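You operate a simulated robot arm through the tools that you are given. There is no shell and no other tool.

You run a simulated two-armed robot. Do the job below in one go: nothing can be reset, and whatever is moved stays where it is left.

JOB
The long chute feeds two blanks: cure it at the setting plate.
Fine: stroke once; free the orange handle; if JET is not ON EDGE turn the nozzle knob till it is, else put the grey finger knob on 6 mm; leave the other, clamp, stroke again for ONE.

It is judged by the outcome, as a careful person would: the job done as asked, and still so three seconds after it is handed in. It fails if anything else is knocked over, pushed out of place, dropped, spilled or broken.

ROBOT AND FRAMES
Two 7-joint arms with two-finger parallel grippers on one trunk that stands fixed in place. Base frame: the origin is at the foot of the trunk, x ahead of it, y to its left, z up. Units: m, degrees, N and s.
The left shoulder is at [0.07, 0.156, 1.18], the right one opposite. Each reaches about 1.231 m from its shoulder. Payload 3.91 kg a hand.
The tool frame of a hand sits at the grasp point between the pads (the TCP): z along the fingers, y along the line on which they close. The tips reach 0.03 m beyond it. Largest opening 0.11 m; finger width 0.02, thickness 0.01; the body of the gripper, 0.048 by 0.112 m, starts 0.055 m behind the TCP.
Orientation is that of the tool frame in the base frame, as a unit quaternion [x, y, z, w]. With the fingers straight down and closing along the base's y, the tool's x points along the base's -x, its y along +y and its z along -z.

CONTROLS
- The arms move only by the tool play_rows. It takes "left_deltas", "right_deltas" or both (then of equal length, played together; a hand with none holds still); each is one flat list of numbers, 7 for each row, row after row: the turn, a rotation vector about the tool's x, y, z in degrees, then the shift along the tool's x, y, z in mm, then the opening, from 0 (shut) to 1 (fully open). In form: [wx, wy, wz, x, y, z, grip, wx, wy, wz, x, y, z, grip, ...]. A call has 1 to 20 rows; each row shifts and turns the commanded pose from where the row before left it, along the tool's axes as they then stand. Rows are played at 5 a second. More than 0.05 m and 8.6 degrees between two rows, or a gripper value outside its range, and nothing of the call is played. A pose out of reach is approached as far as the arm can. The call stops where the force on the tool passes 60 N (or 10 N more than at its start, if that is more) or the arm is blocked; 0.2 s more then pass. Each finger travels about 0.108 m/s and halts on what it meets, pressing with about 34 N; the grip force reading is that of the motor and also rises with nothing between the fingers. The clock runs only during rows and for 0.2 s after the last one: add rows that do not move to give the fingers time. It gives the time, the measured TCP pose, the force on the tool (base axes), the opening and the grip force at its end, in the units of the frame above (readings bear some noise), with the torque about the TCP (base axes, N m) and any sound that the robot's microphone picked up.
- Cameras (640 x 400 px; columns grow to the right, rows downward): "scene" is now at [0.1441, -0.0071, 1.4426]; the picture's right is [-0.07, -1.00, -0.00], its down [-0.25, 0.02, -0.97] and it looks along [0.97, -0.07, -0.25] (base axes); focal length 214 px, centre (320, 200). "left" rides on the left gripper at [0.072, -0.017, -0.103] in its tool frame; the picture's right is [0.23, 0.97, 0.00], its down [-0.76, 0.18, -0.62] and it looks along [-0.61, 0.14, 0.78] (tool axes); focal length 222 px, centre (320, 200). "right" rides on the right gripper at [0.072, 0.017, -0.103] in its tool frame; the picture's right is [-0.23, 0.97, 0.00], its down [-0.76, -0.18, -0.62] and it looks along [-0.61, -0.14, 0.78] (tool axes); focal length 222 px, centre (320, 200).
- capture(camera): a new picture of that camera. The clock stands still meanwhile.
- slide_trunk(by): slides the trunk up (or, below 0, down) by that many m; the arms and the scene camera ride with it, the base frame stays. It gives what a move gives, with no picture.
- aim_head(pan, tilt): turns the head with the scene camera to pan (to the left, within 86 degrees either way) and tilt (down, from -29 to 69), counted from straight ahead of the robot. It gives what a move gives.
- point_at(camera, pixels): for up to 12 pixels [column, row] of the newest picture of that camera ("zoom" is the newest enlarged one), the place [x, y, z] in the base frame of the surface seen there, good to about 0.002 m. The clock stands still meanwhile.
- close_up(camera, box): a new picture of the part [left, top, right, bottom] of that camera's present view, enlarged. The clock stands still meanwhile.
- job_done(): hands the job in; it is judged then, once.

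Leave the grippers open and the arms clear of the work at the hand-in unless told otherwise.

The tools are called by a JSON object that holds its "method" and its "body". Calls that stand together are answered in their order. play_rows: Moves the arms, as the interface text tells. Its arguments: {"type":"object","properties":{"left_deltas":{"type":"array","items":{"type":"number"}},"right_deltas":{"type":"array","items":{"type":"number"}}},"required":[]} The other tools are called the same way: slide_trunk (by) moves the trunk up or down; aim_head (pan, tilt) turns the head that bears the scene camera; capture (camera) takes a picture; point_at (camera, pixels) gives the place of the surface under pixels of a picture; close_up (camera, box) takes an enlarged picture of a part of a camera's view; job_done () hands the job in.

At the start:

```text
time_s: 0.0
left_tool_pos: [0.5383, -0.0597, 1.3906]
left_tcp_rot: [-0.001, 1.0, 0.0, 0.0]
left_force: [0.5, -0.2, -0.4]
left_wrist_torque: [0.02, 0.01, 0.01]
left_opening: 0.1099
left_grip_force: 0.1
right_tool_pos: [0.4672, -0.4388, 1.3935]
right_tcp_rot: [0.0, 1.0, 0.001, -0.001]
right_force: [0.0, 0.5, -1.1]
right_wrist_torque: [-0.01, -0.04, 0.05]
right_opening: 0.11
right_grip_force: 0.1
trunk travel left (down, up): [-0.625, 0.315]
head pan, tilt (commanded): [-4.1, 14.3]
```

scene: 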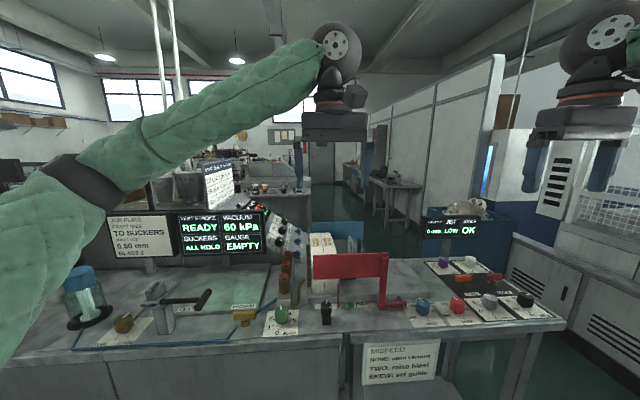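
right: 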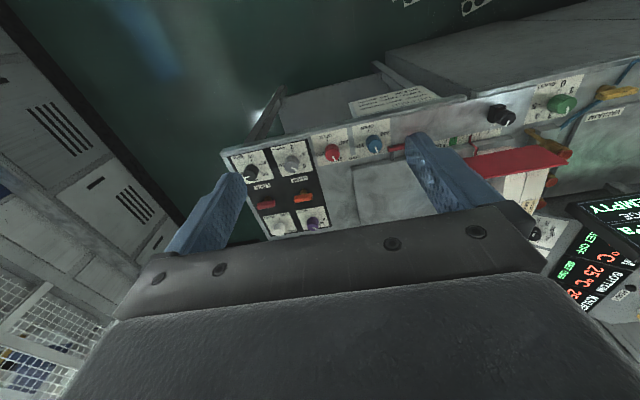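
left: 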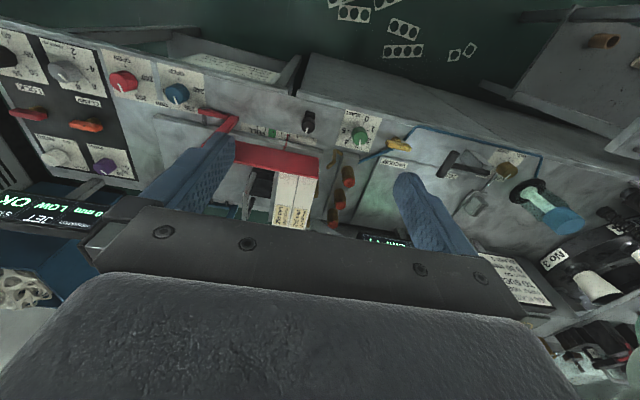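

I see a bench with two chutes/feed stations, several knobs, displays and notices. First I look at the notices and the controls in enlarged pictures of the scene camera.

{"method": "close_up", "body": {"camera": "scene", "box": [380, 200, 580, 330]}}

{"method": "close_up", "body": {"camera": "scene", "box": [340, 330, 460, 400]}}

{"method": "close_up", "body": {"camera": "scene", "box": [60, 200, 280, 340]}}

{"method": "close_up", "body": {"camera": "scene", "box": [240, 200, 420, 340]}}

```text
3.08 times, centred on (480, 265) of scene
```

zoom: 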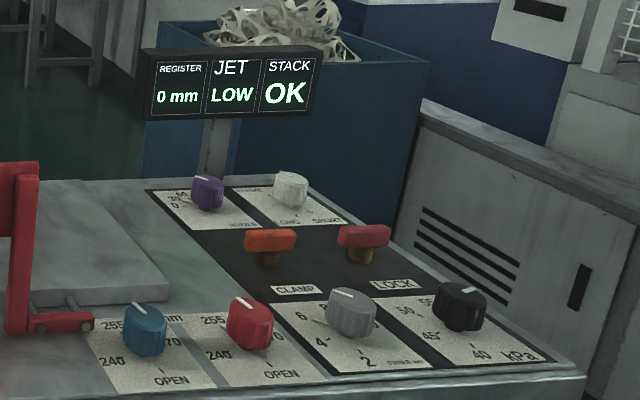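

```text
5.33 times, centred on (400, 365) of scene
```

zoom: 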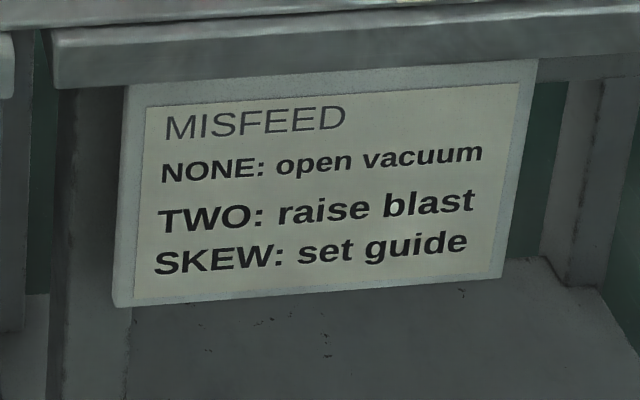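

```text
2.86 times, centred on (170, 270) of scene
```

zoom: 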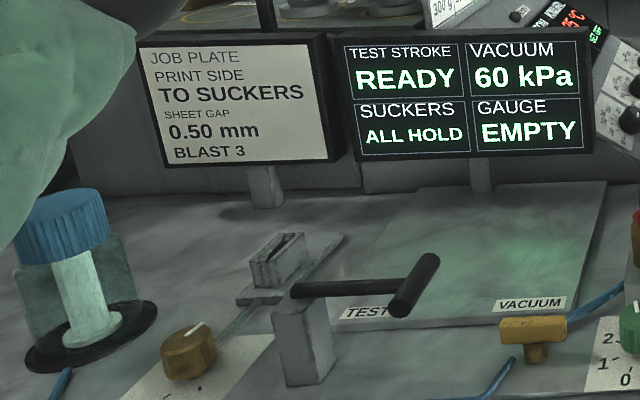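

```text
2.86 times, centred on (330, 270) of scene
```

zoom: 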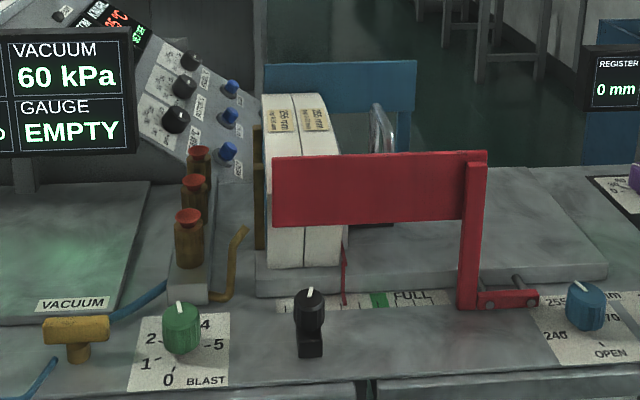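

The JET display reads LOW, and the setting plate is the black plate with the CLAMP (orange) and LOCK (red) handles. I look around further: head tilted down and panned each way.

{"method": "aim_head", "body": {"pan": -25, "tilt": 35}}

{"method": "capture", "body": {"camera": "scene"}}

{"method": "close_up", "body": {"camera": "scene", "box": [200, 60, 440, 210]}}

{"method": "aim_head", "body": {"pan": 20, "tilt": 35}}

{"method": "capture", "body": {"camera": "scene"}}

```text
time_s: 0.8
left_tool_pos: [0.5399, -0.0585, 1.3908]
left_tcp_rot: [-0.001, 1.0, 0.0, -0.001]
left_force: [0.1, 0.2, 0.2]
left_wrist_torque: [0.02, -0.03, 0.01]
left_opening: 0.11
left_grip_force: 0.0
right_tool_pos: [0.4679, -0.4384, 1.3928]
right_tcp_rot: [0.001, 1.0, 0.0, -0.001]
right_force: [-0.2, 0.3, -0.2]
right_wrist_torque: [0.0, 0.0, -0.02]
right_opening: 0.1101
right_grip_force: 0.0
trunk travel left (down, up): [-0.625, 0.315]
head pan, tilt (commanded): [-25.0, 35.0]
```

```text
taken
```

scene: 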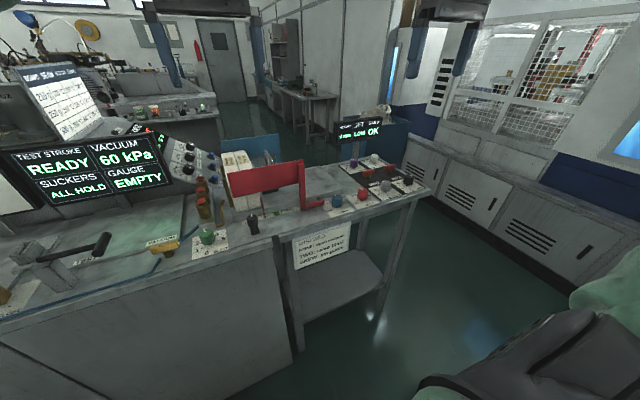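

```text
2.67 times, centred on (320, 135) of scene
```

zoom: 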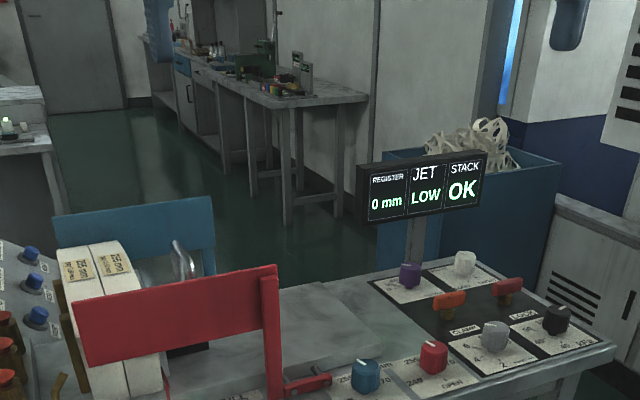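

```text
time_s: 2.0
left_tool_pos: [0.5385, -0.0589, 1.3921]
left_tcp_rot: [0.0, 1.0, 0.0, 0.0]
left_force: [-0.4, -0.1, -0.4]
left_wrist_torque: [-0.07, -0.01, 0.0]
left_opening: 0.1098
left_grip_force: 0.0
right_tool_pos: [0.4675, -0.4385, 1.3933]
right_tcp_rot: [0.0, 1.0, 0.0, 0.0]
right_force: [1.2, -0.3, 0.1]
right_wrist_torque: [-0.02, -0.01, -0.03]
right_opening: 0.1102
right_grip_force: 0.0
trunk travel left (down, up): [-0.625, 0.315]
head pan, tilt (commanded): [20.0, 35.0]
```

```text
taken
```

scene: 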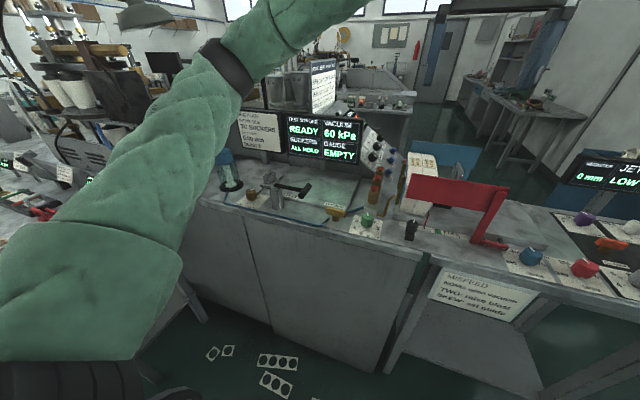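

Now I look at the setting plate from the right wrist camera (around columns 225-340, rows 130-240), and at the middle and left area from the left wrist camera.

{"method": "close_up", "body": {"camera": "right", "box": [220, 120, 420, 245]}}

{"method": "close_up", "body": {"camera": "left", "box": [200, 90, 400, 245]}}

{"method": "close_up", "body": {"camera": "left", "box": [360, 110, 600, 260]}}

{"method": "close_up", "body": {"camera": "left", "box": [0, 30, 240, 180]}}

{"method": "close_up", "body": {"camera": "scene", "box": [200, 90, 440, 260]}}

```text
3.20 times, centred on (320, 182) of right
```

zoom: 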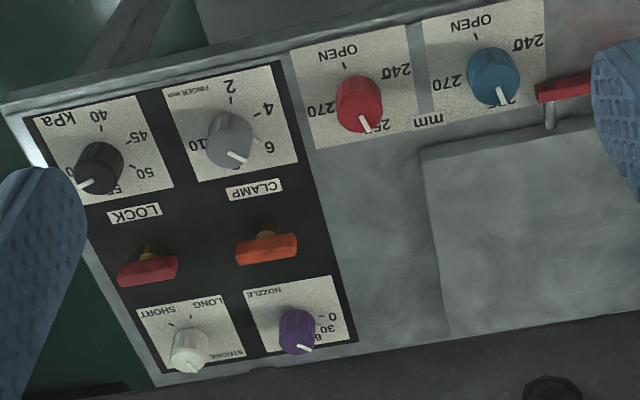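

```text
2.58 times, centred on (300, 168) of left
```

zoom: 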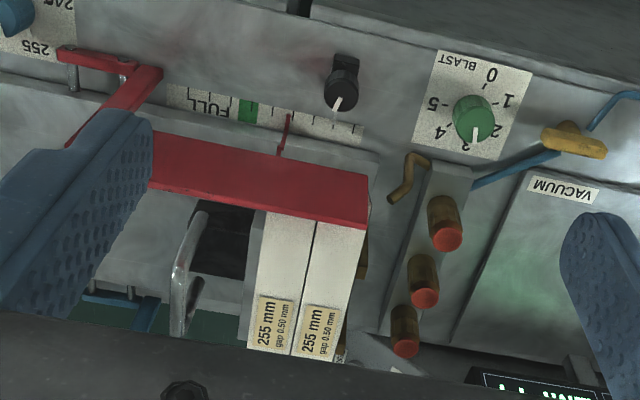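

```text
2.67 times, centred on (480, 185) of left
```

zoom: 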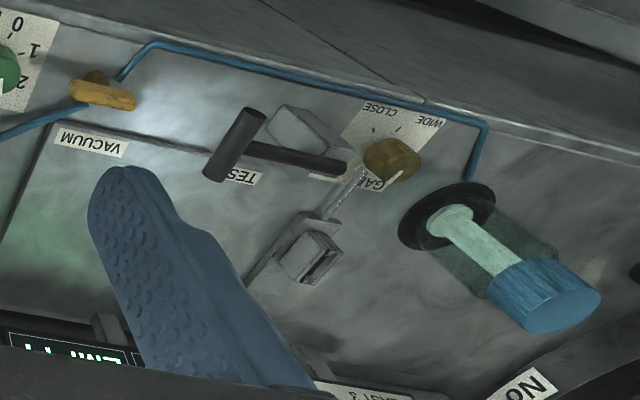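

```text
2.67 times, centred on (120, 105) of left
```

zoom: 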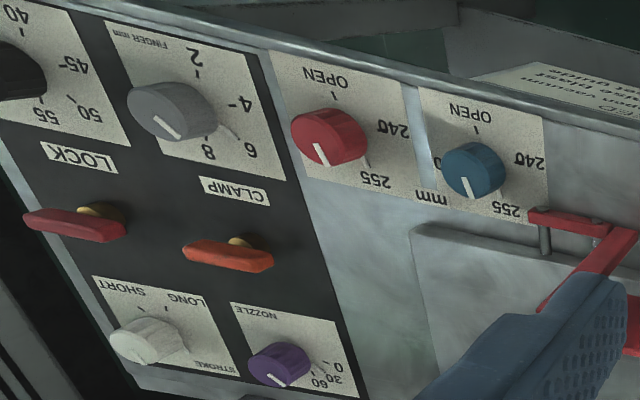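

```text
2.35 times, centred on (320, 175) of scene
```

zoom: 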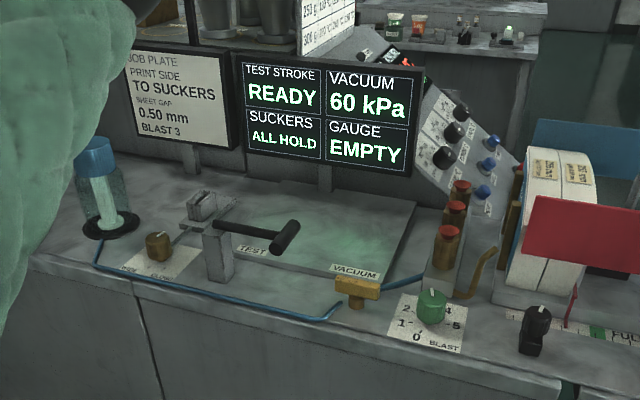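

The setting plate carries NOZZLE (purple), STROKE (white), FINGER mm (grey) and kPa (black) knobs, plus the orange CLAMP and red LOCK handles. The test lever (black T-handle) is near column 280, row 187. I measure the lever and the surrounding places in the scene picture.

{"method": "close_up", "body": {"camera": "scene", "box": [220, 150, 360, 240]}}

```text
4.44 times, centred on (290, 195) of scene
```

zoom: 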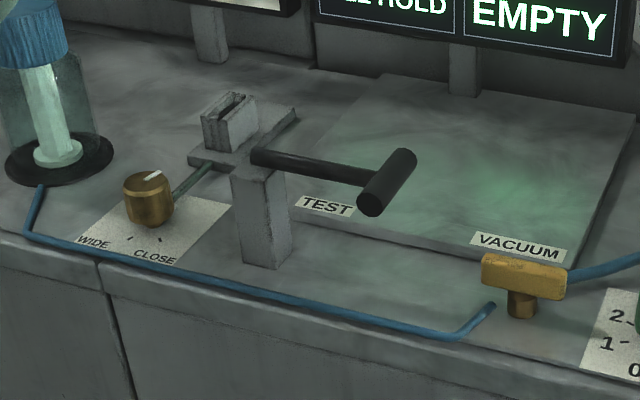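

{"method": "point_at", "body": {"camera": "zoom", "pixels": [[260, 157], [315, 168], [365, 178], [372, 203], [385, 183], [408, 158], [262, 180], [260, 262], [230, 110], [500, 270], [520, 310], [380, 240]]}}

```text
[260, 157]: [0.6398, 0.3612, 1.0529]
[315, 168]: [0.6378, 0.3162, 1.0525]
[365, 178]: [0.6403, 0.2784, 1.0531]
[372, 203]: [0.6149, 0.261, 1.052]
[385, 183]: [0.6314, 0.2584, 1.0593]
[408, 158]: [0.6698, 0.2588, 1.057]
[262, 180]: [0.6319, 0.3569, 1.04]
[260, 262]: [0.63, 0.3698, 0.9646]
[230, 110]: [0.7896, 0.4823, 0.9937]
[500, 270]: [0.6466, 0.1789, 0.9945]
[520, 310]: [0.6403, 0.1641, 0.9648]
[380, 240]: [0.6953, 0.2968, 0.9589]
```

The lever's arm runs from the post at y≈0.36 to a cross-piece near (0.64, 0.26, 1.05), so it probably swings downwards. I check the nearby display heights to be sure of a clear path for the left hand.

{"method": "point_at", "body": {"camera": "scene", "pixels": [[288, 115], [360, 130], [325, 150], [240, 130], [222, 158], [230, 185], [250, 195], [370, 215], [412, 228], [335, 212]]}}

{"method": "capture", "body": {"camera": "left"}}

```text
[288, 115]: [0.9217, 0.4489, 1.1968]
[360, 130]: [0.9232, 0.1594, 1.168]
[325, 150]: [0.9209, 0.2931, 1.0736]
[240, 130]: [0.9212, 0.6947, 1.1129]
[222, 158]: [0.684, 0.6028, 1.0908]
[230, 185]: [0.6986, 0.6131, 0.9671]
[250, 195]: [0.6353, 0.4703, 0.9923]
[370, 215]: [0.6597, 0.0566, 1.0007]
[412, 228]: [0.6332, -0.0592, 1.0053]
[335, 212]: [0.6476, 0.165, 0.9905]
```

```text
taken
```

left: 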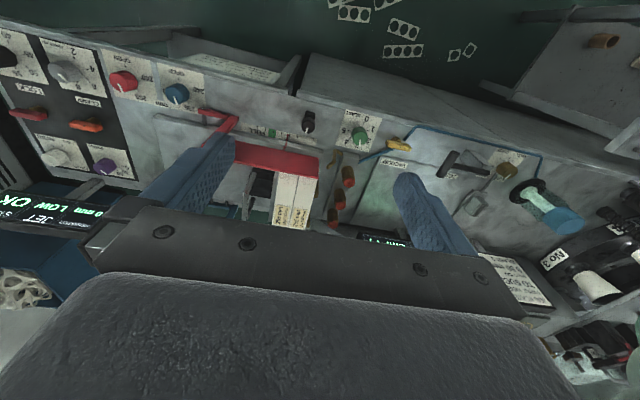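

The displays stand at x≈0.92, so the space over the lever is clear. I move the left hand over the cross-piece, to about (0.642, 0.262, 1.20), closing the fingers on the way so that they can push down.

{"method": "play_rows", "body": {"left_deltas": [0, 0, 0, -10.4, 32.1, 19, 0.5, 0, 0, 0, -10.4, 32.1, 19, 0, 0, 0, 0, -10.4, 32.1, 19, 0, 0, 0, 0, -10.4, 32.1, 19, 0, 0, 0, 0, -10.4, 32.1, 19, 0, 0, 0, 0, -10.4, 32.1, 19, 0, 0, 0, 0, -10.4, 32.1, 19, 0, 0, 0, 0, -10.4, 32.1, 19, 0, 0, 0, 0, -10.4, 32.1, 19, 0, 0, 0, 0, -10.4, 32.1, 19, 0, 0, 0, 0, 0, 0, 0, 0, 0, 0, 0, 0, 0, 0, 0]}}

{"method": "capture", "body": {"camera": "left"}}

{"method": "capture", "body": {"camera": "scene"}}

```text
time_s: 4.6
left_tool_pos: [0.6436, 0.2647, 1.202]
left_tcp_rot: [-0.001, 1.0, 0.001, 0.0]
left_force: [0.1, 0.6, 0.3]
left_wrist_torque: [0.02, -0.01, 0.01]
left_opening: 0.0
left_grip_force: 34.1
right_tool_pos: [0.4665, -0.4372, 1.3936]
right_tcp_rot: [0.0, 1.0, 0.0, 0.0]
right_force: [-0.2, -0.2, 0.0]
right_wrist_torque: [-0.03, -0.02, 0.02]
right_opening: 0.1099
right_grip_force: 0.1
trunk travel left (down, up): [-0.625, 0.315]
head pan, tilt (commanded): [20.0, 35.0]
```

```text
taken
```

left: 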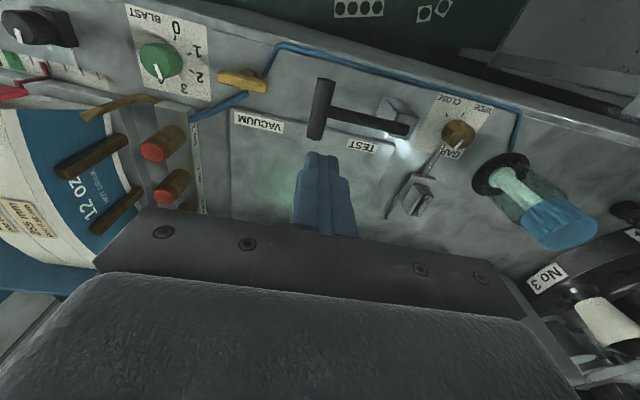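

```text
taken
```

scene: 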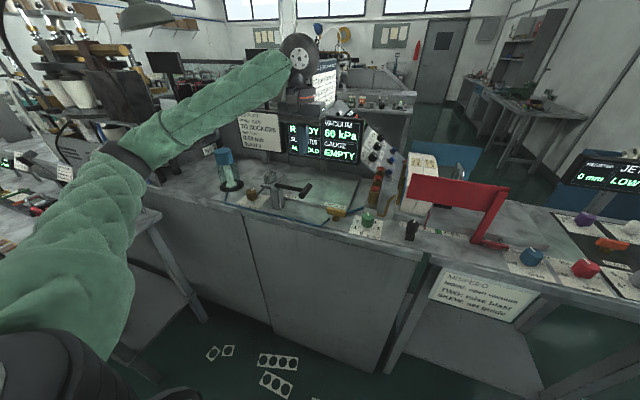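

The left wrist camera now shows the T-handle (cross-piece around column 322, row 110). I measure it from here.

{"method": "close_up", "body": {"camera": "left", "box": [270, 60, 470, 185]}}

{"method": "point_at", "body": {"camera": "left", "pixels": [[324, 85], [322, 108], [318, 134], [350, 117], [400, 130], [398, 105], [390, 95]]}}

```text
3.20 times, centred on (370, 122) of left
```

zoom: 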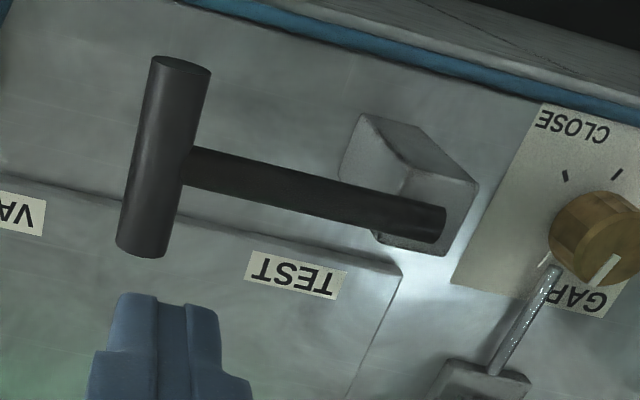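

```text
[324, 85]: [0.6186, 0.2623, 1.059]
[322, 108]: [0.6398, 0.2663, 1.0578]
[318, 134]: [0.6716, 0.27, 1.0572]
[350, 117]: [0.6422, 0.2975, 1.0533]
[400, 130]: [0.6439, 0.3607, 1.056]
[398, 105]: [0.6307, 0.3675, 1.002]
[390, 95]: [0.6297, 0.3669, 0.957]
```

The cross-piece lies along x at y≈0.265, top at z≈1.06; the fingertips are at z≈1.172. I lower the closed fingers 100 mm, then press in small steps down following the arc, and see whether the lever gives.

{"method": "play_rows", "body": {"left_deltas": [0, 0, 0, 0, 0, 35, 0, 0, 0, 0, 0, 0, 35, 0, 0, 0, 0, 0, 0, 25, 0, 0, 0, 0, 0, 0, 8, 0, 0, 0, 0, 0, 0, 6, 0, 0, 0, 0, 0, 0.5, 6, 0, 0, 0, 0, 0, 0.5, 6, 0]}}

{"method": "capture", "body": {"camera": "scene"}}

{"method": "capture", "body": {"camera": "left"}}

```text
time_s: 6.2
left_tool_pos: [0.6437, 0.2645, 1.0811]
left_tcp_rot: [0.0, 1.0, -0.001, 0.0]
left_force: [-0.7, 0.0, 1.5]
left_wrist_torque: [-0.02, -0.03, 0.01]
left_opening: 0.0002
left_grip_force: 34.1
right_tool_pos: [0.4686, -0.4392, 1.3933]
right_tcp_rot: [0.0, 1.0, 0.0, 0.0]
right_force: [-0.2, 1.1, 0.1]
right_wrist_torque: [0.02, 0.0, -0.02]
right_opening: 0.1103
right_grip_force: 0.1
trunk travel left (down, up): [-0.625, 0.315]
head pan, tilt (commanded): [20.0, 35.0]
```

```text
taken
```

scene: 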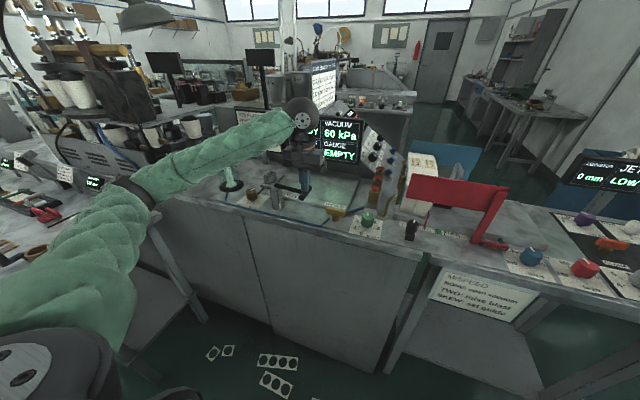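

```text
taken
```

left: 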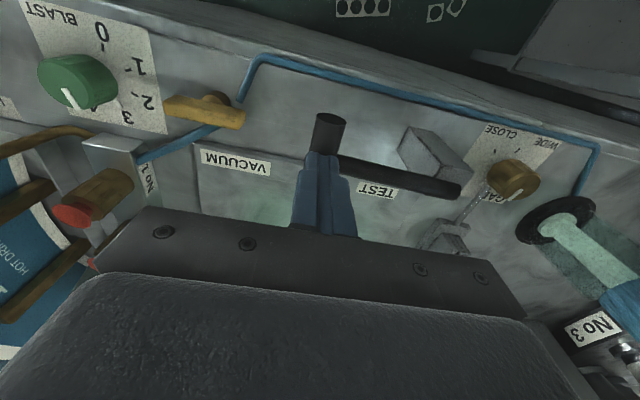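

The tip is now at z≈1.051 with only about 1.5 N, so the lever seems to be giving. I check the lever's place now.

{"method": "point_at", "body": {"camera": "left", "pixels": [[328, 130], [375, 170], [440, 187], [430, 140]]}}

```text
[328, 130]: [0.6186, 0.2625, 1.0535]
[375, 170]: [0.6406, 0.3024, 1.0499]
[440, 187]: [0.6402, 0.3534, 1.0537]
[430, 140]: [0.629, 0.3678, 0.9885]
```

The cross-piece has gone down about 6 mm: the lever swings downwards with little resistance. I keep pressing along the arc.

{"method": "play_rows", "body": {"left_deltas": [0, 0, 0, 0, 0.8, 6, 0, 0, 0, 0, 0, 1.2, 6, 0, 0, 0, 0, 0, 1.6, 6, 0, 0, 0, 0, 0, 2, 6, 0, 0, 0, 0, 0, 2.2, 6, 0]}}

{"method": "capture", "body": {"camera": "left"}}

{"method": "close_up", "body": {"camera": "scene", "box": [220, 90, 400, 230]}}

```text
time_s: 7.4
left_tool_pos: [0.6432, 0.2711, 1.0505]
left_tcp_rot: [-0.001, 1.0, 0.001, -0.001]
left_force: [-1.4, -7.7, 3.4]
left_wrist_torque: [-0.21, 0.02, 0.02]
left_opening: 0.0001
left_grip_force: 33.8
right_tool_pos: [0.4664, -0.4392, 1.3931]
right_tcp_rot: [0.001, 1.0, 0.0, 0.001]
right_force: [-0.6, -0.4, -0.3]
right_wrist_torque: [0.0, 0.01, 0.01]
right_opening: 0.11
right_grip_force: 0.0
trunk travel left (down, up): [-0.625, 0.315]
head pan, tilt (commanded): [20.0, 35.0]
```

```text
taken
```

left: 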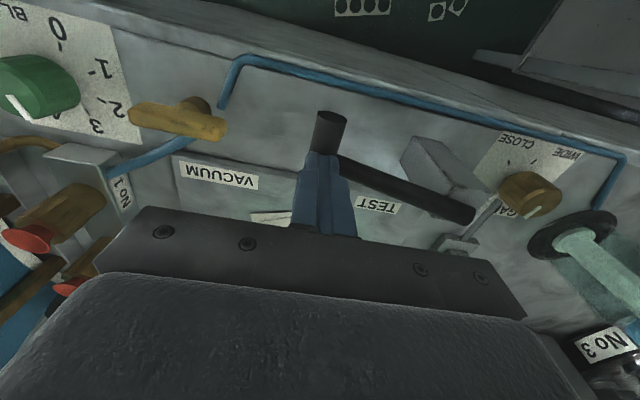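

```text
2.86 times, centred on (310, 160) of scene
```

zoom: 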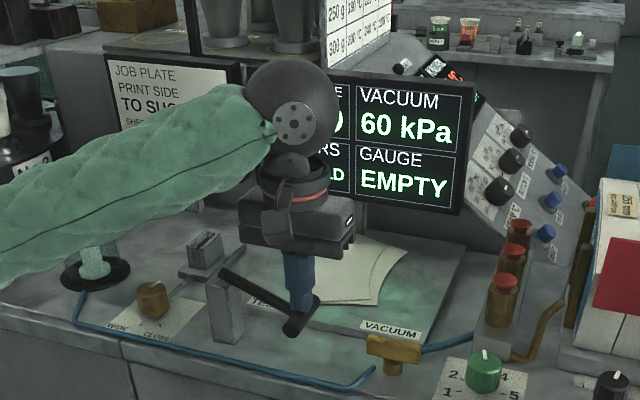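

Two blanks have appeared on the test area while the lever is down — the stroke has fired. I lift off along the same arc and go clear upward to see the display.

{"method": "play_rows", "body": {"left_deltas": [0, 0, 0, 0, -3, -6, 0, 0, 0, 0, 0, -2, -6, 0, 0, 0, 0, 0, -1.6, -6, 0, 0, 0, 0, 0, -1.2, -6, 0, 0, 0, 0, 0, -1, -12, 0, 0, 0, 0, 0, 0, -30, 0, 0, 0, 0, 0, 0, -40, 0, 0, 0, 0, 0, 0, -45, 0, 0, 0, 0, 20, 0, -45, 0, 0, 0, 0, 40, 0, 0, 0, 0, 0, 0, 40, 0, 0, 0, 0, 0, 0, 0, 0, 0, 0]}}

{"method": "capture", "body": {"camera": "scene"}}

{"method": "close_up", "body": {"camera": "scene", "box": [220, 90, 400, 230]}}

```text
time_s: 10.0
left_tool_pos: [0.5396, 0.2636, 1.2465]
left_tcp_rot: [-0.001, 1.0, 0.0, 0.0]
left_force: [0.7, 1.1, -1.4]
left_wrist_torque: [-0.01, -0.03, -0.03]
left_opening: 0.0002
left_grip_force: 34.1
right_tool_pos: [0.4675, -0.4388, 1.3941]
right_tcp_rot: [0.0, 1.0, 0.0, -0.001]
right_force: [-0.7, -0.2, 0.1]
right_wrist_torque: [0.03, 0.02, 0.01]
right_opening: 0.1099
right_grip_force: 0.0
trunk travel left (down, up): [-0.625, 0.315]
head pan, tilt (commanded): [20.0, 35.0]
```

```text
taken
```

scene: 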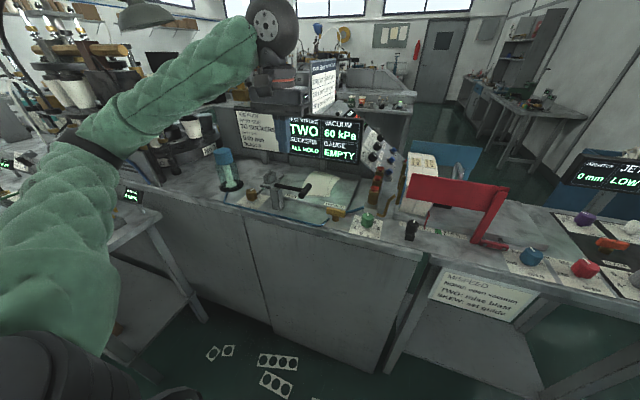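

```text
2.86 times, centred on (310, 160) of scene
```

zoom: 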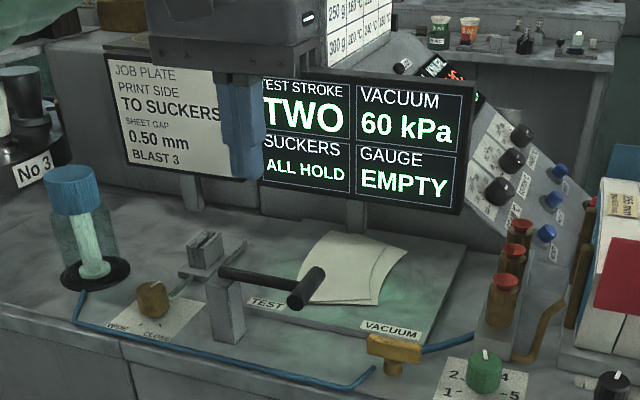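

The display reads TEST STROKE: TWO, and the lever has sprung back. Now I aim the head to the right to read JET and view the setting plate.

{"method": "aim_head", "body": {"pan": -30, "tilt": 30}}

{"method": "capture", "body": {"camera": "scene"}}

{"method": "close_up", "body": {"camera": "scene", "box": [270, 120, 480, 260]}}

{"method": "capture", "body": {"camera": "right"}}

```text
time_s: 11.1
left_tool_pos: [0.5392, 0.2627, 1.2469]
left_tcp_rot: [-0.001, 1.0, 0.0, -0.001]
left_force: [0.0, 0.5, 0.2]
left_wrist_torque: [-0.03, -0.01, 0.0]
left_opening: 0.0001
left_grip_force: 34.1
right_tool_pos: [0.4663, -0.4381, 1.3942]
right_tcp_rot: [0.0, 1.0, -0.001, 0.0]
right_force: [0.6, -1.0, -0.1]
right_wrist_torque: [-0.01, -0.02, 0.02]
right_opening: 0.1099
right_grip_force: 0.0
trunk travel left (down, up): [-0.625, 0.315]
head pan, tilt (commanded): [-30.0, 30.0]
```

```text
taken
```

scene: 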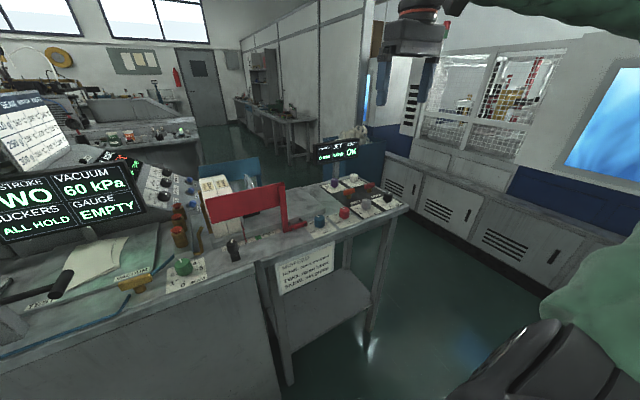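

```text
2.86 times, centred on (375, 190) of scene
```

zoom: 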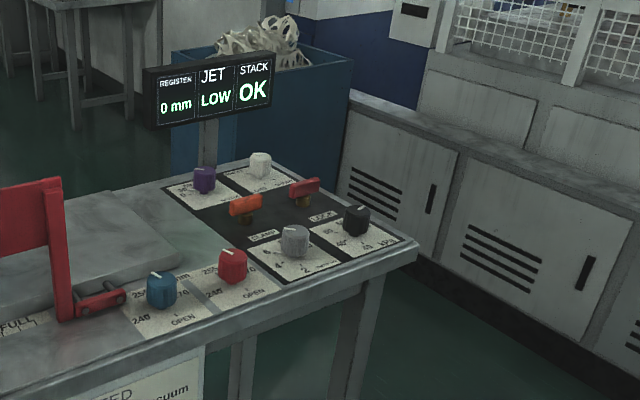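

```text
taken
```

right: 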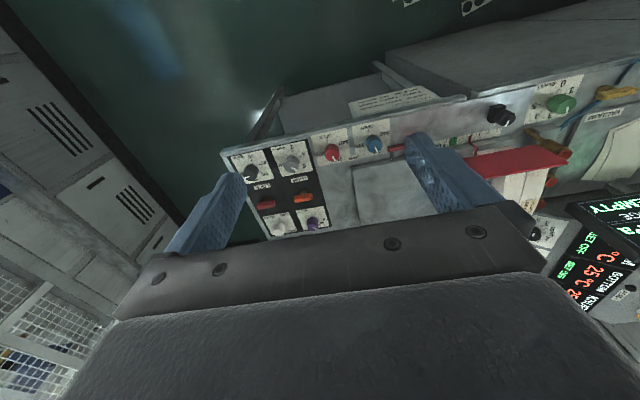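

JET still reads LOW, so the nozzle knob is the one to turn and the grey finger knob stays. I measure the plate's controls from the right wrist camera.

{"method": "close_up", "body": {"camera": "right", "box": [230, 140, 350, 242]}}

{"method": "point_at", "body": {"camera": "right", "pixels": [[302, 197], [292, 197], [314, 198], [313, 224], [278, 228], [265, 205], [290, 164], [332, 152], [300, 210], [252, 171], [355, 190], [300, 181]]}}

```text
3.92 times, centred on (290, 191) of right
```

zoom: 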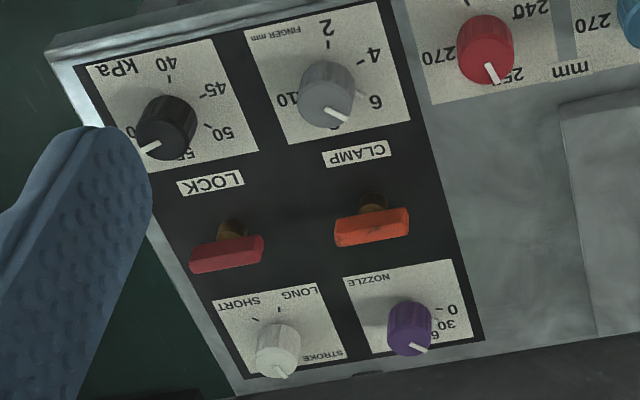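

```text
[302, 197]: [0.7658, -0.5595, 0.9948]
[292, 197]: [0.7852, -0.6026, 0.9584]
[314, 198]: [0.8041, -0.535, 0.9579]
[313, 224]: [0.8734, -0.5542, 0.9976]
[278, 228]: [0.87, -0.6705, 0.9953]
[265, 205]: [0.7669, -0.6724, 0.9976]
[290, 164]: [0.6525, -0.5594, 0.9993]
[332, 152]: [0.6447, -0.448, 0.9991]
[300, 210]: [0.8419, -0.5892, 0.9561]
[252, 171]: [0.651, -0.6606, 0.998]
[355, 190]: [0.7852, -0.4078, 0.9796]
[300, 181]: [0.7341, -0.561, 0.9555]
```

The orange bar lies along y at about (0.766, -0.56, 0.995), the nozzle knob at about (0.873, -0.554, 0.998). I check the JET display's place and the edges of the handle and knob in a zoom, since the hand must work near them.

{"method": "point_at", "body": {"camera": "scene", "pixels": [[317, 147], [357, 142], [318, 160], [338, 152], [336, 170], [332, 183], [346, 196], [352, 178]]}}

{"method": "close_up", "body": {"camera": "scene", "box": [300, 140, 420, 220]}}

```text
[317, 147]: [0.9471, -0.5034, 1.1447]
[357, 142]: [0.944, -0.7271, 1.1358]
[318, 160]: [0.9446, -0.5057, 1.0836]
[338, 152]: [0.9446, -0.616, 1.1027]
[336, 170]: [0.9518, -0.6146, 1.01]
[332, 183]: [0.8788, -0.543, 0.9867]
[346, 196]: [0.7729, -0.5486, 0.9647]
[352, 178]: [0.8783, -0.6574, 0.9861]
```

```text
5.00 times, centred on (360, 180) of scene
```

zoom: 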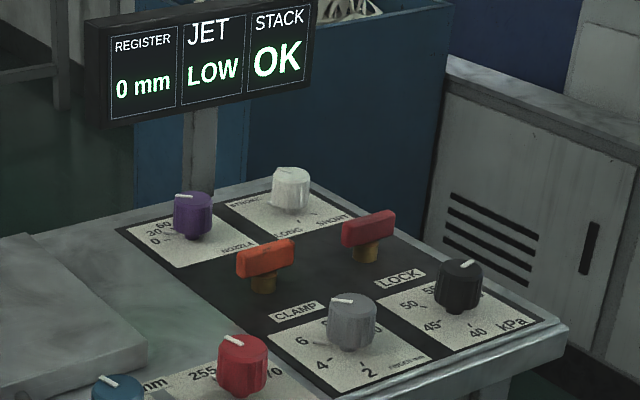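

The display stands at x≈0.945, y −0.50…−0.73, z 1.07…1.15, behind the nozzle knob, so I keep the hand clear of it. I bring the right hand over the plate to about (0.68, -0.56, 1.25) for a better look.

{"method": "play_rows", "body": {"right_deltas": [0, 0, 0, -30.4, -17.4, 20.6, 0.8, 0, 0, 0, -30.4, -17.4, 20.6, 0.6, 0, 0, 0, -30.4, -17.4, 20.6, 0.4, 0, 0, 0, -30.4, -17.4, 20.6, 0.4, 0, 0, 0, -30.4, -17.4, 20.6, 0.4, 0, 0, 0, -30.4, -17.4, 20.6, 0.4, 0, 0, 0, -30.4, -17.4, 20.6, 0.4, 0, 0, 0, 0, 0, 0, 0.4]}}

{"method": "capture", "body": {"camera": "right"}}

{"method": "capture", "body": {"camera": "scene"}}

```text
time_s: 12.9
left_tool_pos: [0.5392, 0.2628, 1.2469]
left_tcp_rot: [-0.001, 1.0, 0.0, 0.0]
left_force: [0.0, 0.2, 0.0]
left_wrist_torque: [0.03, -0.02, -0.01]
left_opening: 0.0
left_grip_force: 34.7
right_tool_pos: [0.6807, -0.56, 1.2482]
right_tcp_rot: [0.0, 1.0, 0.0, 0.0]
right_force: [1.0, -1.3, -0.5]
right_wrist_torque: [0.0, -0.01, 0.01]
right_opening: 0.0439
right_grip_force: 0.0
trunk travel left (down, up): [-0.625, 0.315]
head pan, tilt (commanded): [-30.0, 30.0]
```

```text
taken
```

right: 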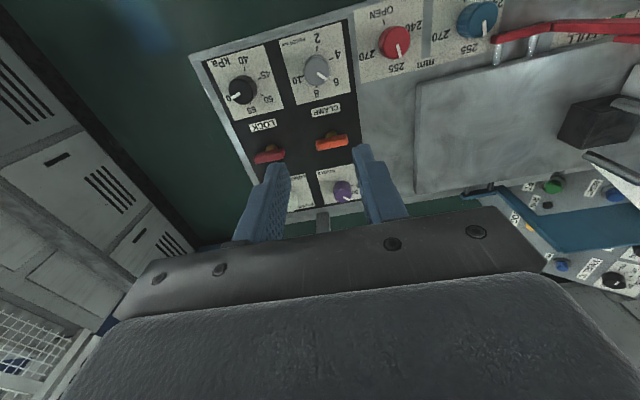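

```text
taken
```

scene: 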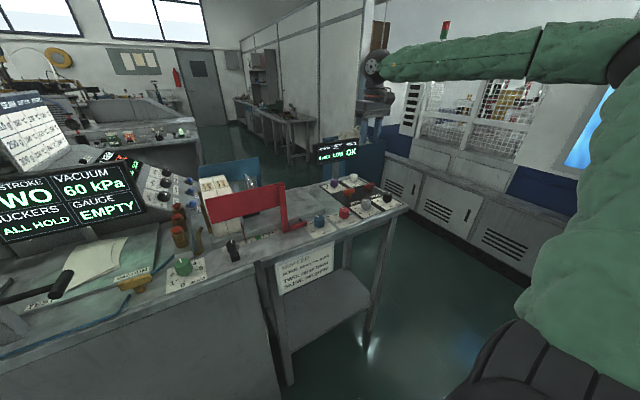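

{"method": "close_up", "body": {"camera": "right", "box": [230, 80, 390, 215]}}

{"method": "close_up", "body": {"camera": "right", "box": [305, 120, 375, 210]}}

```text
2.96 times, centred on (310, 148) of right
```

zoom: 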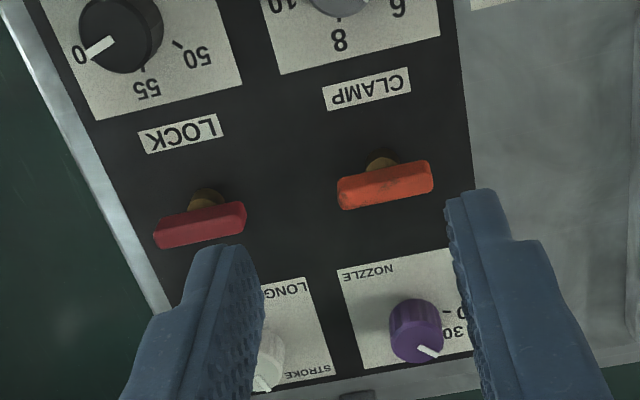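

```text
4.44 times, centred on (340, 165) of right
```

zoom: 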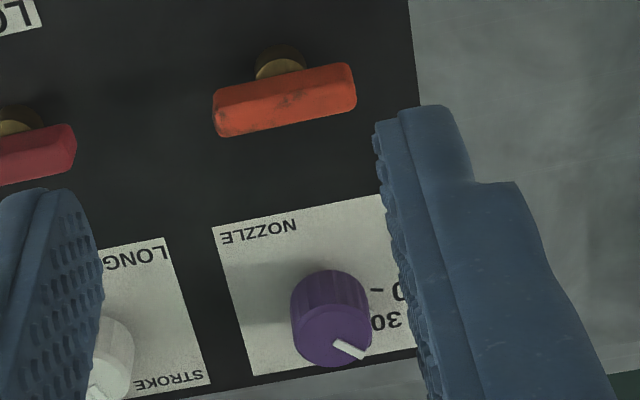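

I measure the ends and faces of the orange bar (zoom columns 215–355, rows 65–135) and the nozzle knob (zoom about 330, 320).

{"method": "point_at", "body": {"camera": "zoom", "pixels": [[220, 98], [350, 74], [285, 85], [225, 128], [352, 102], [288, 115], [280, 58], [330, 345], [350, 350], [300, 330], [366, 320], [330, 285]]}}

```text
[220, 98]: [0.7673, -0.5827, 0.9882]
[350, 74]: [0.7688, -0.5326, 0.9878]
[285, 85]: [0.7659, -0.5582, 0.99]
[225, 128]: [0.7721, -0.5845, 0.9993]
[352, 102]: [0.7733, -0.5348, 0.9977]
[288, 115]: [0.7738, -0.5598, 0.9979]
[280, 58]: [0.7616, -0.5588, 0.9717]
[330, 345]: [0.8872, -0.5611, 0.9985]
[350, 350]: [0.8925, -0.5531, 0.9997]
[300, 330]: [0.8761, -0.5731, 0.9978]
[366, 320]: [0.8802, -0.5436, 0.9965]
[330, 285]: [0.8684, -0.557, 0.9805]
```

The orange bar is 52 mm long along y, about 16 mm thick, centred near (0.774, -0.559), z 0.983–0.999. I turn the right hand a quarter turn about the vertical so the fingers close along x.

{"method": "play_rows", "body": {"right_deltas": [0, 0, 8.2, 0, 0, 0, 0.4, 0, 0, 8.2, 0, 0, 0, 0.4, 0, 0, 8.2, 0, 0, 0, 0.4, 0, 0, 8.2, 0, 0, 0, 0.4, 0, 0, 8.2, 0, 0, 0, 0.4, 0, 0, 8.2, 0, 0, 0, 0.4, 0, 0, 8.2, 0, 0, 0, 0.4, 0, 0, 8.2, 0, 0, 0, 0.4, 0, 0, 8.2, 0, 0, 0, 0.4, 0, 0, 8.2, 0, 0, 0, 0.4, 0, 0, 8.0, 0, 0, 0, 0.4, 0, 0, 0, 0, 0, 0, 0.4]}}

{"method": "capture", "body": {"camera": "right"}}

```text
time_s: 15.5
left_tool_pos: [0.5396, 0.2625, 1.2474]
left_tcp_rot: [0.0, 1.0, 0.0, 0.001]
left_force: [0.4, -0.3, -0.7]
left_wrist_torque: [-0.02, -0.05, -0.05]
left_opening: 0.0
left_grip_force: 33.6
right_tool_pos: [0.6816, -0.5594, 1.2492]
right_tcp_rot: [0.708, 0.707, 0.0, 0.0]
right_force: [1.3, 0.0, 0.1]
right_wrist_torque: [0.02, 0.02, 0.04]
right_opening: 0.0439
right_grip_force: 0.1
trunk travel left (down, up): [-0.625, 0.315]
head pan, tilt (commanded): [-30.0, 30.0]
```

```text
taken
```

right: 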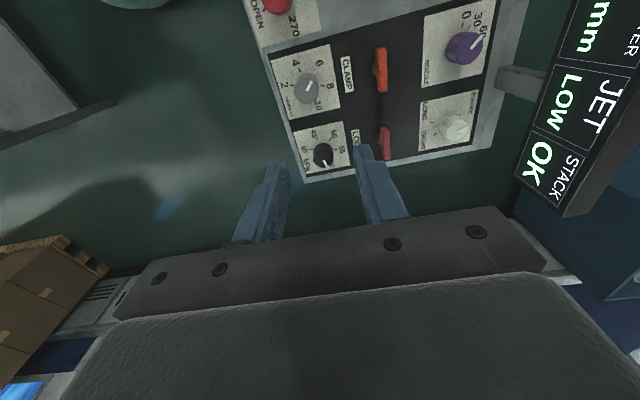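

The turn is done; from here the right camera even sees the JET display (LOW) and the nozzle knob's scale near (465, 45). I zoom in on both knob and handle and measure.

{"method": "close_up", "body": {"camera": "right", "box": [340, 0, 520, 115]}}

{"method": "point_at", "body": {"camera": "right", "pixels": [[381, 52], [382, 88], [376, 70], [385, 70], [381, 70]]}}

```text
3.48 times, centred on (430, 58) of right
```

zoom: 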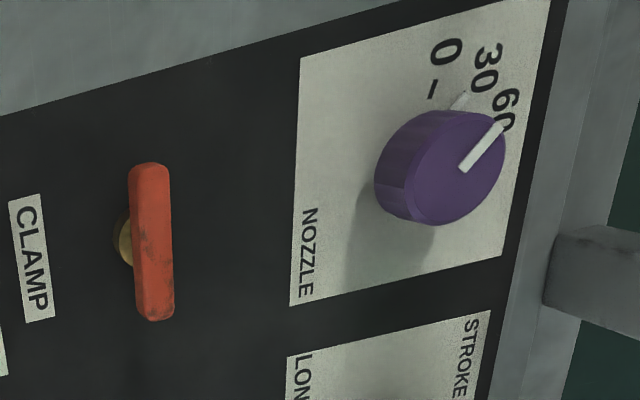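

```text
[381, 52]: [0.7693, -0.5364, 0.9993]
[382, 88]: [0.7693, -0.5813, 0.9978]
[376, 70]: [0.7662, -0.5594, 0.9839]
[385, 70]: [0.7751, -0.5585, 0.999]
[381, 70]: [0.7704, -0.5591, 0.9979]
```

The handle is centred near x=0.770, y=-0.559. I lower the hand above it to TCP z≈1.06.

{"method": "play_rows", "body": {"right_deltas": [0, 0, 0, 0, 17.8, 38, 0.4, 0, 0, 0, 0, 17.8, 38, 0.4, 0, 0, 0, 0, 17.8, 38, 0.4, 0, 0, 0, 0, 17.8, 38, 0.4, 0, 0, 0, 0, 17.8, 38, 0.4, 0, 0, 0, 0, 0, 0, 0.4]}}

{"method": "capture", "body": {"camera": "right"}}

{"method": "close_up", "body": {"camera": "scene", "box": [300, 110, 420, 220]}}

```text
time_s: 16.9
left_tool_pos: [0.5392, 0.2625, 1.2477]
left_tcp_rot: [-0.001, 1.0, 0.0, 0.0]
left_force: [-0.3, -0.3, -0.7]
left_wrist_torque: [0.03, 0.0, -0.04]
left_opening: 0.0001
left_grip_force: 33.4
right_tool_pos: [0.7666, -0.5604, 1.0588]
right_tcp_rot: [0.708, 0.707, 0.001, 0.0]
right_force: [-0.5, -0.5, 0.3]
right_wrist_torque: [-0.03, 0.0, 0.0]
right_opening: 0.044
right_grip_force: 0.0
trunk travel left (down, up): [-0.625, 0.315]
head pan, tilt (commanded): [-30.0, 30.0]
```

```text
taken
```

right: 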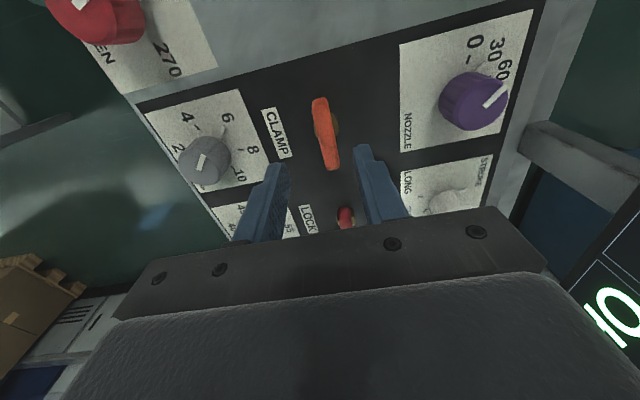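

```text
3.64 times, centred on (360, 165) of scene
```

zoom: 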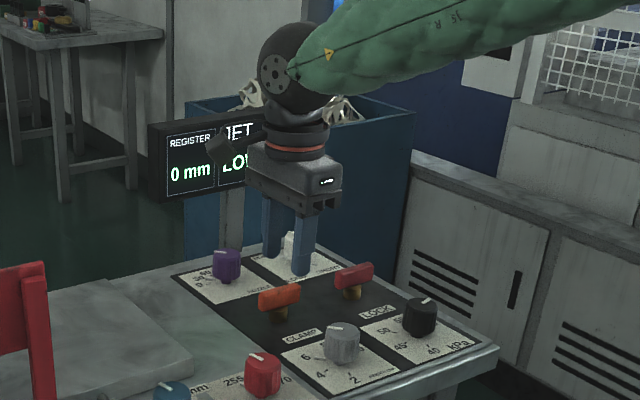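

The hand is above the handle (handle at column 325, rows 97–170). I measure it once more from here before gripping.

{"method": "point_at", "body": {"camera": "right", "pixels": [[320, 100], [331, 168], [325, 133], [316, 130], [334, 133], [321, 145], [472, 100], [490, 100], [442, 103]]}}

```text
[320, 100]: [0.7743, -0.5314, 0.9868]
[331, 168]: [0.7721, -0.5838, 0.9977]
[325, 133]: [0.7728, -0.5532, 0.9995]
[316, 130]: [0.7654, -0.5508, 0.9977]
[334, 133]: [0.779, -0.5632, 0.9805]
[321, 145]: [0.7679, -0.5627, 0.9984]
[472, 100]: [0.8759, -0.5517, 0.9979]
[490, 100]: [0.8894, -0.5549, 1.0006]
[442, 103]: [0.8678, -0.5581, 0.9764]
```

The bar's centre is at about (0.771, -0.558), matching the hand. I go down 55 mm (tips at z≈0.974, above the plate at 0.956) and close on the bar.

{"method": "play_rows", "body": {"right_deltas": [0, 0, 0, 0.5, 1, 20, 0.4, 0, 0, 0, 0.5, 1, 20, 0.4, 0, 0, 0, 0, 0, 15, 0.4, 0, 0, 0, 0, 0, 0, 0.25, 0, 0, 0, 0, 0, 0, 0.1, 0, 0, 0, 0, 0, 0, 0, 0, 0, 0, 0, 0, 0, 0]}}

{"method": "capture", "body": {"camera": "right"}}

```text
time_s: 18.5
left_tool_pos: [0.5412, 0.2629, 1.2463]
left_tcp_rot: [-0.001, 1.0, 0.001, -0.001]
left_force: [0.5, 0.1, -0.8]
left_wrist_torque: [0.01, 0.04, 0.0]
left_opening: 0.0
left_grip_force: 34.2
right_tool_pos: [0.7727, -0.5576, 1.0035]
right_tcp_rot: [0.707, 0.707, 0.001, -0.001]
right_force: [12.6, -3.5, 1.0]
right_wrist_torque: [-0.41, -0.35, 0.02]
right_opening: 0.0129
right_grip_force: 44.4
trunk travel left (down, up): [-0.625, 0.315]
head pan, tilt (commanded): [-30.0, 30.0]
```

```text
taken
```

right: 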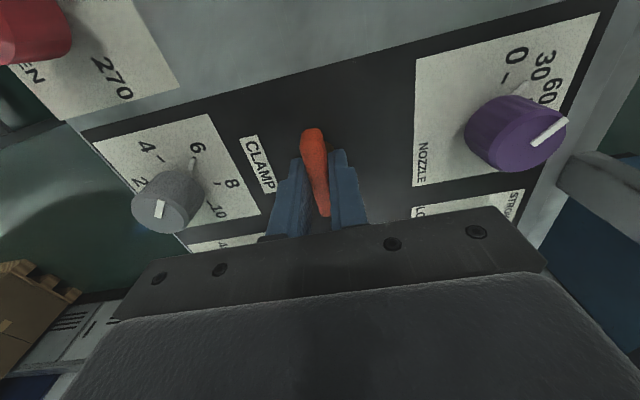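

The bar is gripped (opening 13 mm). Now I try turning it gently a few degrees counter-clockwise seen from above (tool −z) and read the torque.

{"method": "play_rows", "body": {"right_deltas": [0, 0, -3, 0, 0.5, 0, 0, 0, 0, -3, 0, 0, 0, 0, 0, 0, -3, 0, 0, 0, 0]}}

{"method": "capture", "body": {"camera": "right"}}

```text
time_s: 19.3
left_tool_pos: [0.5409, 0.2645, 1.2451]
left_tcp_rot: [-0.001, 1.0, -0.001, -0.001]
left_force: [0.2, -0.4, -1.1]
left_wrist_torque: [0.01, 0.0, -0.02]
left_opening: 0.0
left_grip_force: 34.3
right_tool_pos: [0.7708, -0.5573, 1.0042]
right_tcp_rot: [0.649, 0.761, 0.0, 0.0]
right_force: [14.3, 17.1, -3.6]
right_wrist_torque: [0.22, -0.67, 0.04]
right_opening: 0.0129
right_grip_force: 44.8
trunk travel left (down, up): [-0.625, 0.315]
head pan, tilt (commanded): [-30.0, 30.0]
```

```text
taken
```

right: 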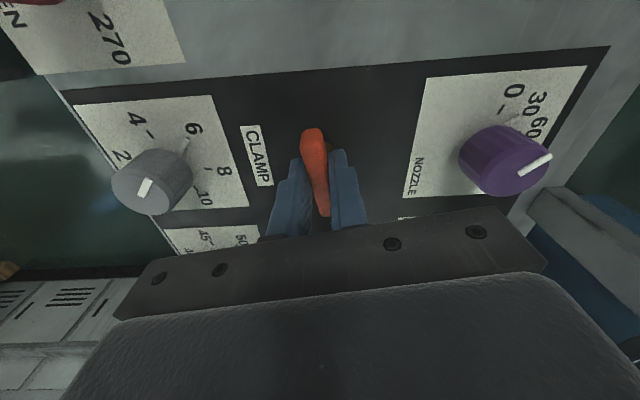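

The handle follows the hand counter-clockwise with hardly any torque. I continue, easing the hand a little toward +x/+y to cut the side force.

{"method": "play_rows", "body": {"right_deltas": [0, 0, -6, 1, 1, 0, 0, 0, 0, -6, 0.5, 0.5, 0, 0, 0, 0, -6, 0, 0, 0, 0, 0, 0, -6, 0, 0, 0, 0]}}

{"method": "capture", "body": {"camera": "right"}}

{"method": "close_up", "body": {"camera": "scene", "box": [300, 110, 420, 220]}}

```text
time_s: 20.3
left_tool_pos: [0.5389, 0.263, 1.2463]
left_tcp_rot: [-0.001, 1.0, 0.0, 0.001]
left_force: [0.3, 0.3, -1.3]
left_wrist_torque: [-0.01, 0.02, -0.02]
left_opening: 0.0
left_grip_force: 34.6
right_tool_pos: [0.7717, -0.5574, 1.0044]
right_tcp_rot: [0.477, 0.879, -0.001, 0.0]
right_force: [-14.6, 8.4, -5.2]
right_wrist_torque: [0.29, -0.11, 0.05]
right_opening: 0.0127
right_grip_force: 45.2
trunk travel left (down, up): [-0.625, 0.315]
head pan, tilt (commanded): [-30.0, 30.0]
```

```text
taken
```

right: 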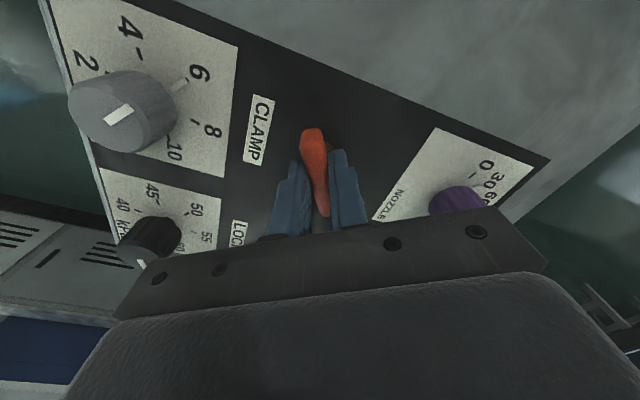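

```text
3.64 times, centred on (360, 165) of scene
```

zoom: 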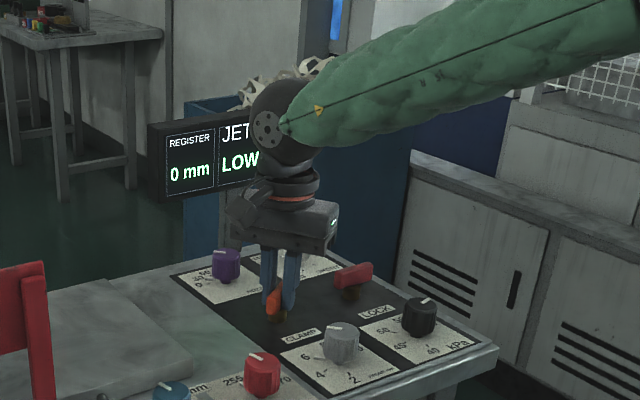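

Turned about 33° so far without a stop; side force still small. I keep turning counter-clockwise.

{"method": "play_rows", "body": {"right_deltas": [0, 0, -6, 1, -0.5, 0, 0, 0, 0, -6, 0.3, 0, 0, 0, 0, 0, -6, 0, 0, 0, 0, 0, 0, -6, 0, 0, 0, 0]}}

{"method": "capture", "body": {"camera": "right"}}

```text
time_s: 21.3
left_tool_pos: [0.5384, 0.2602, 1.2483]
left_tcp_rot: [-0.001, 1.0, 0.0, 0.0]
left_force: [0.1, -1.0, -0.6]
left_wrist_torque: [0.03, 0.0, 0.01]
left_opening: 0.0
left_grip_force: 33.9
right_tool_pos: [0.7705, -0.5589, 1.0033]
right_tcp_rot: [0.284, 0.959, 0.0, 0.0]
right_force: [-8.9, -12.1, 2.6]
right_wrist_torque: [0.19, 1.09, -0.06]
right_opening: 0.0131
right_grip_force: 45.3
trunk travel left (down, up): [-0.625, 0.315]
head pan, tilt (commanded): [-30.0, 30.0]
```

```text
taken
```

right: 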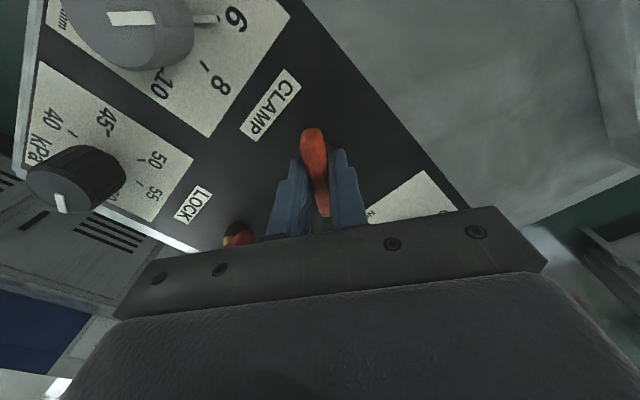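

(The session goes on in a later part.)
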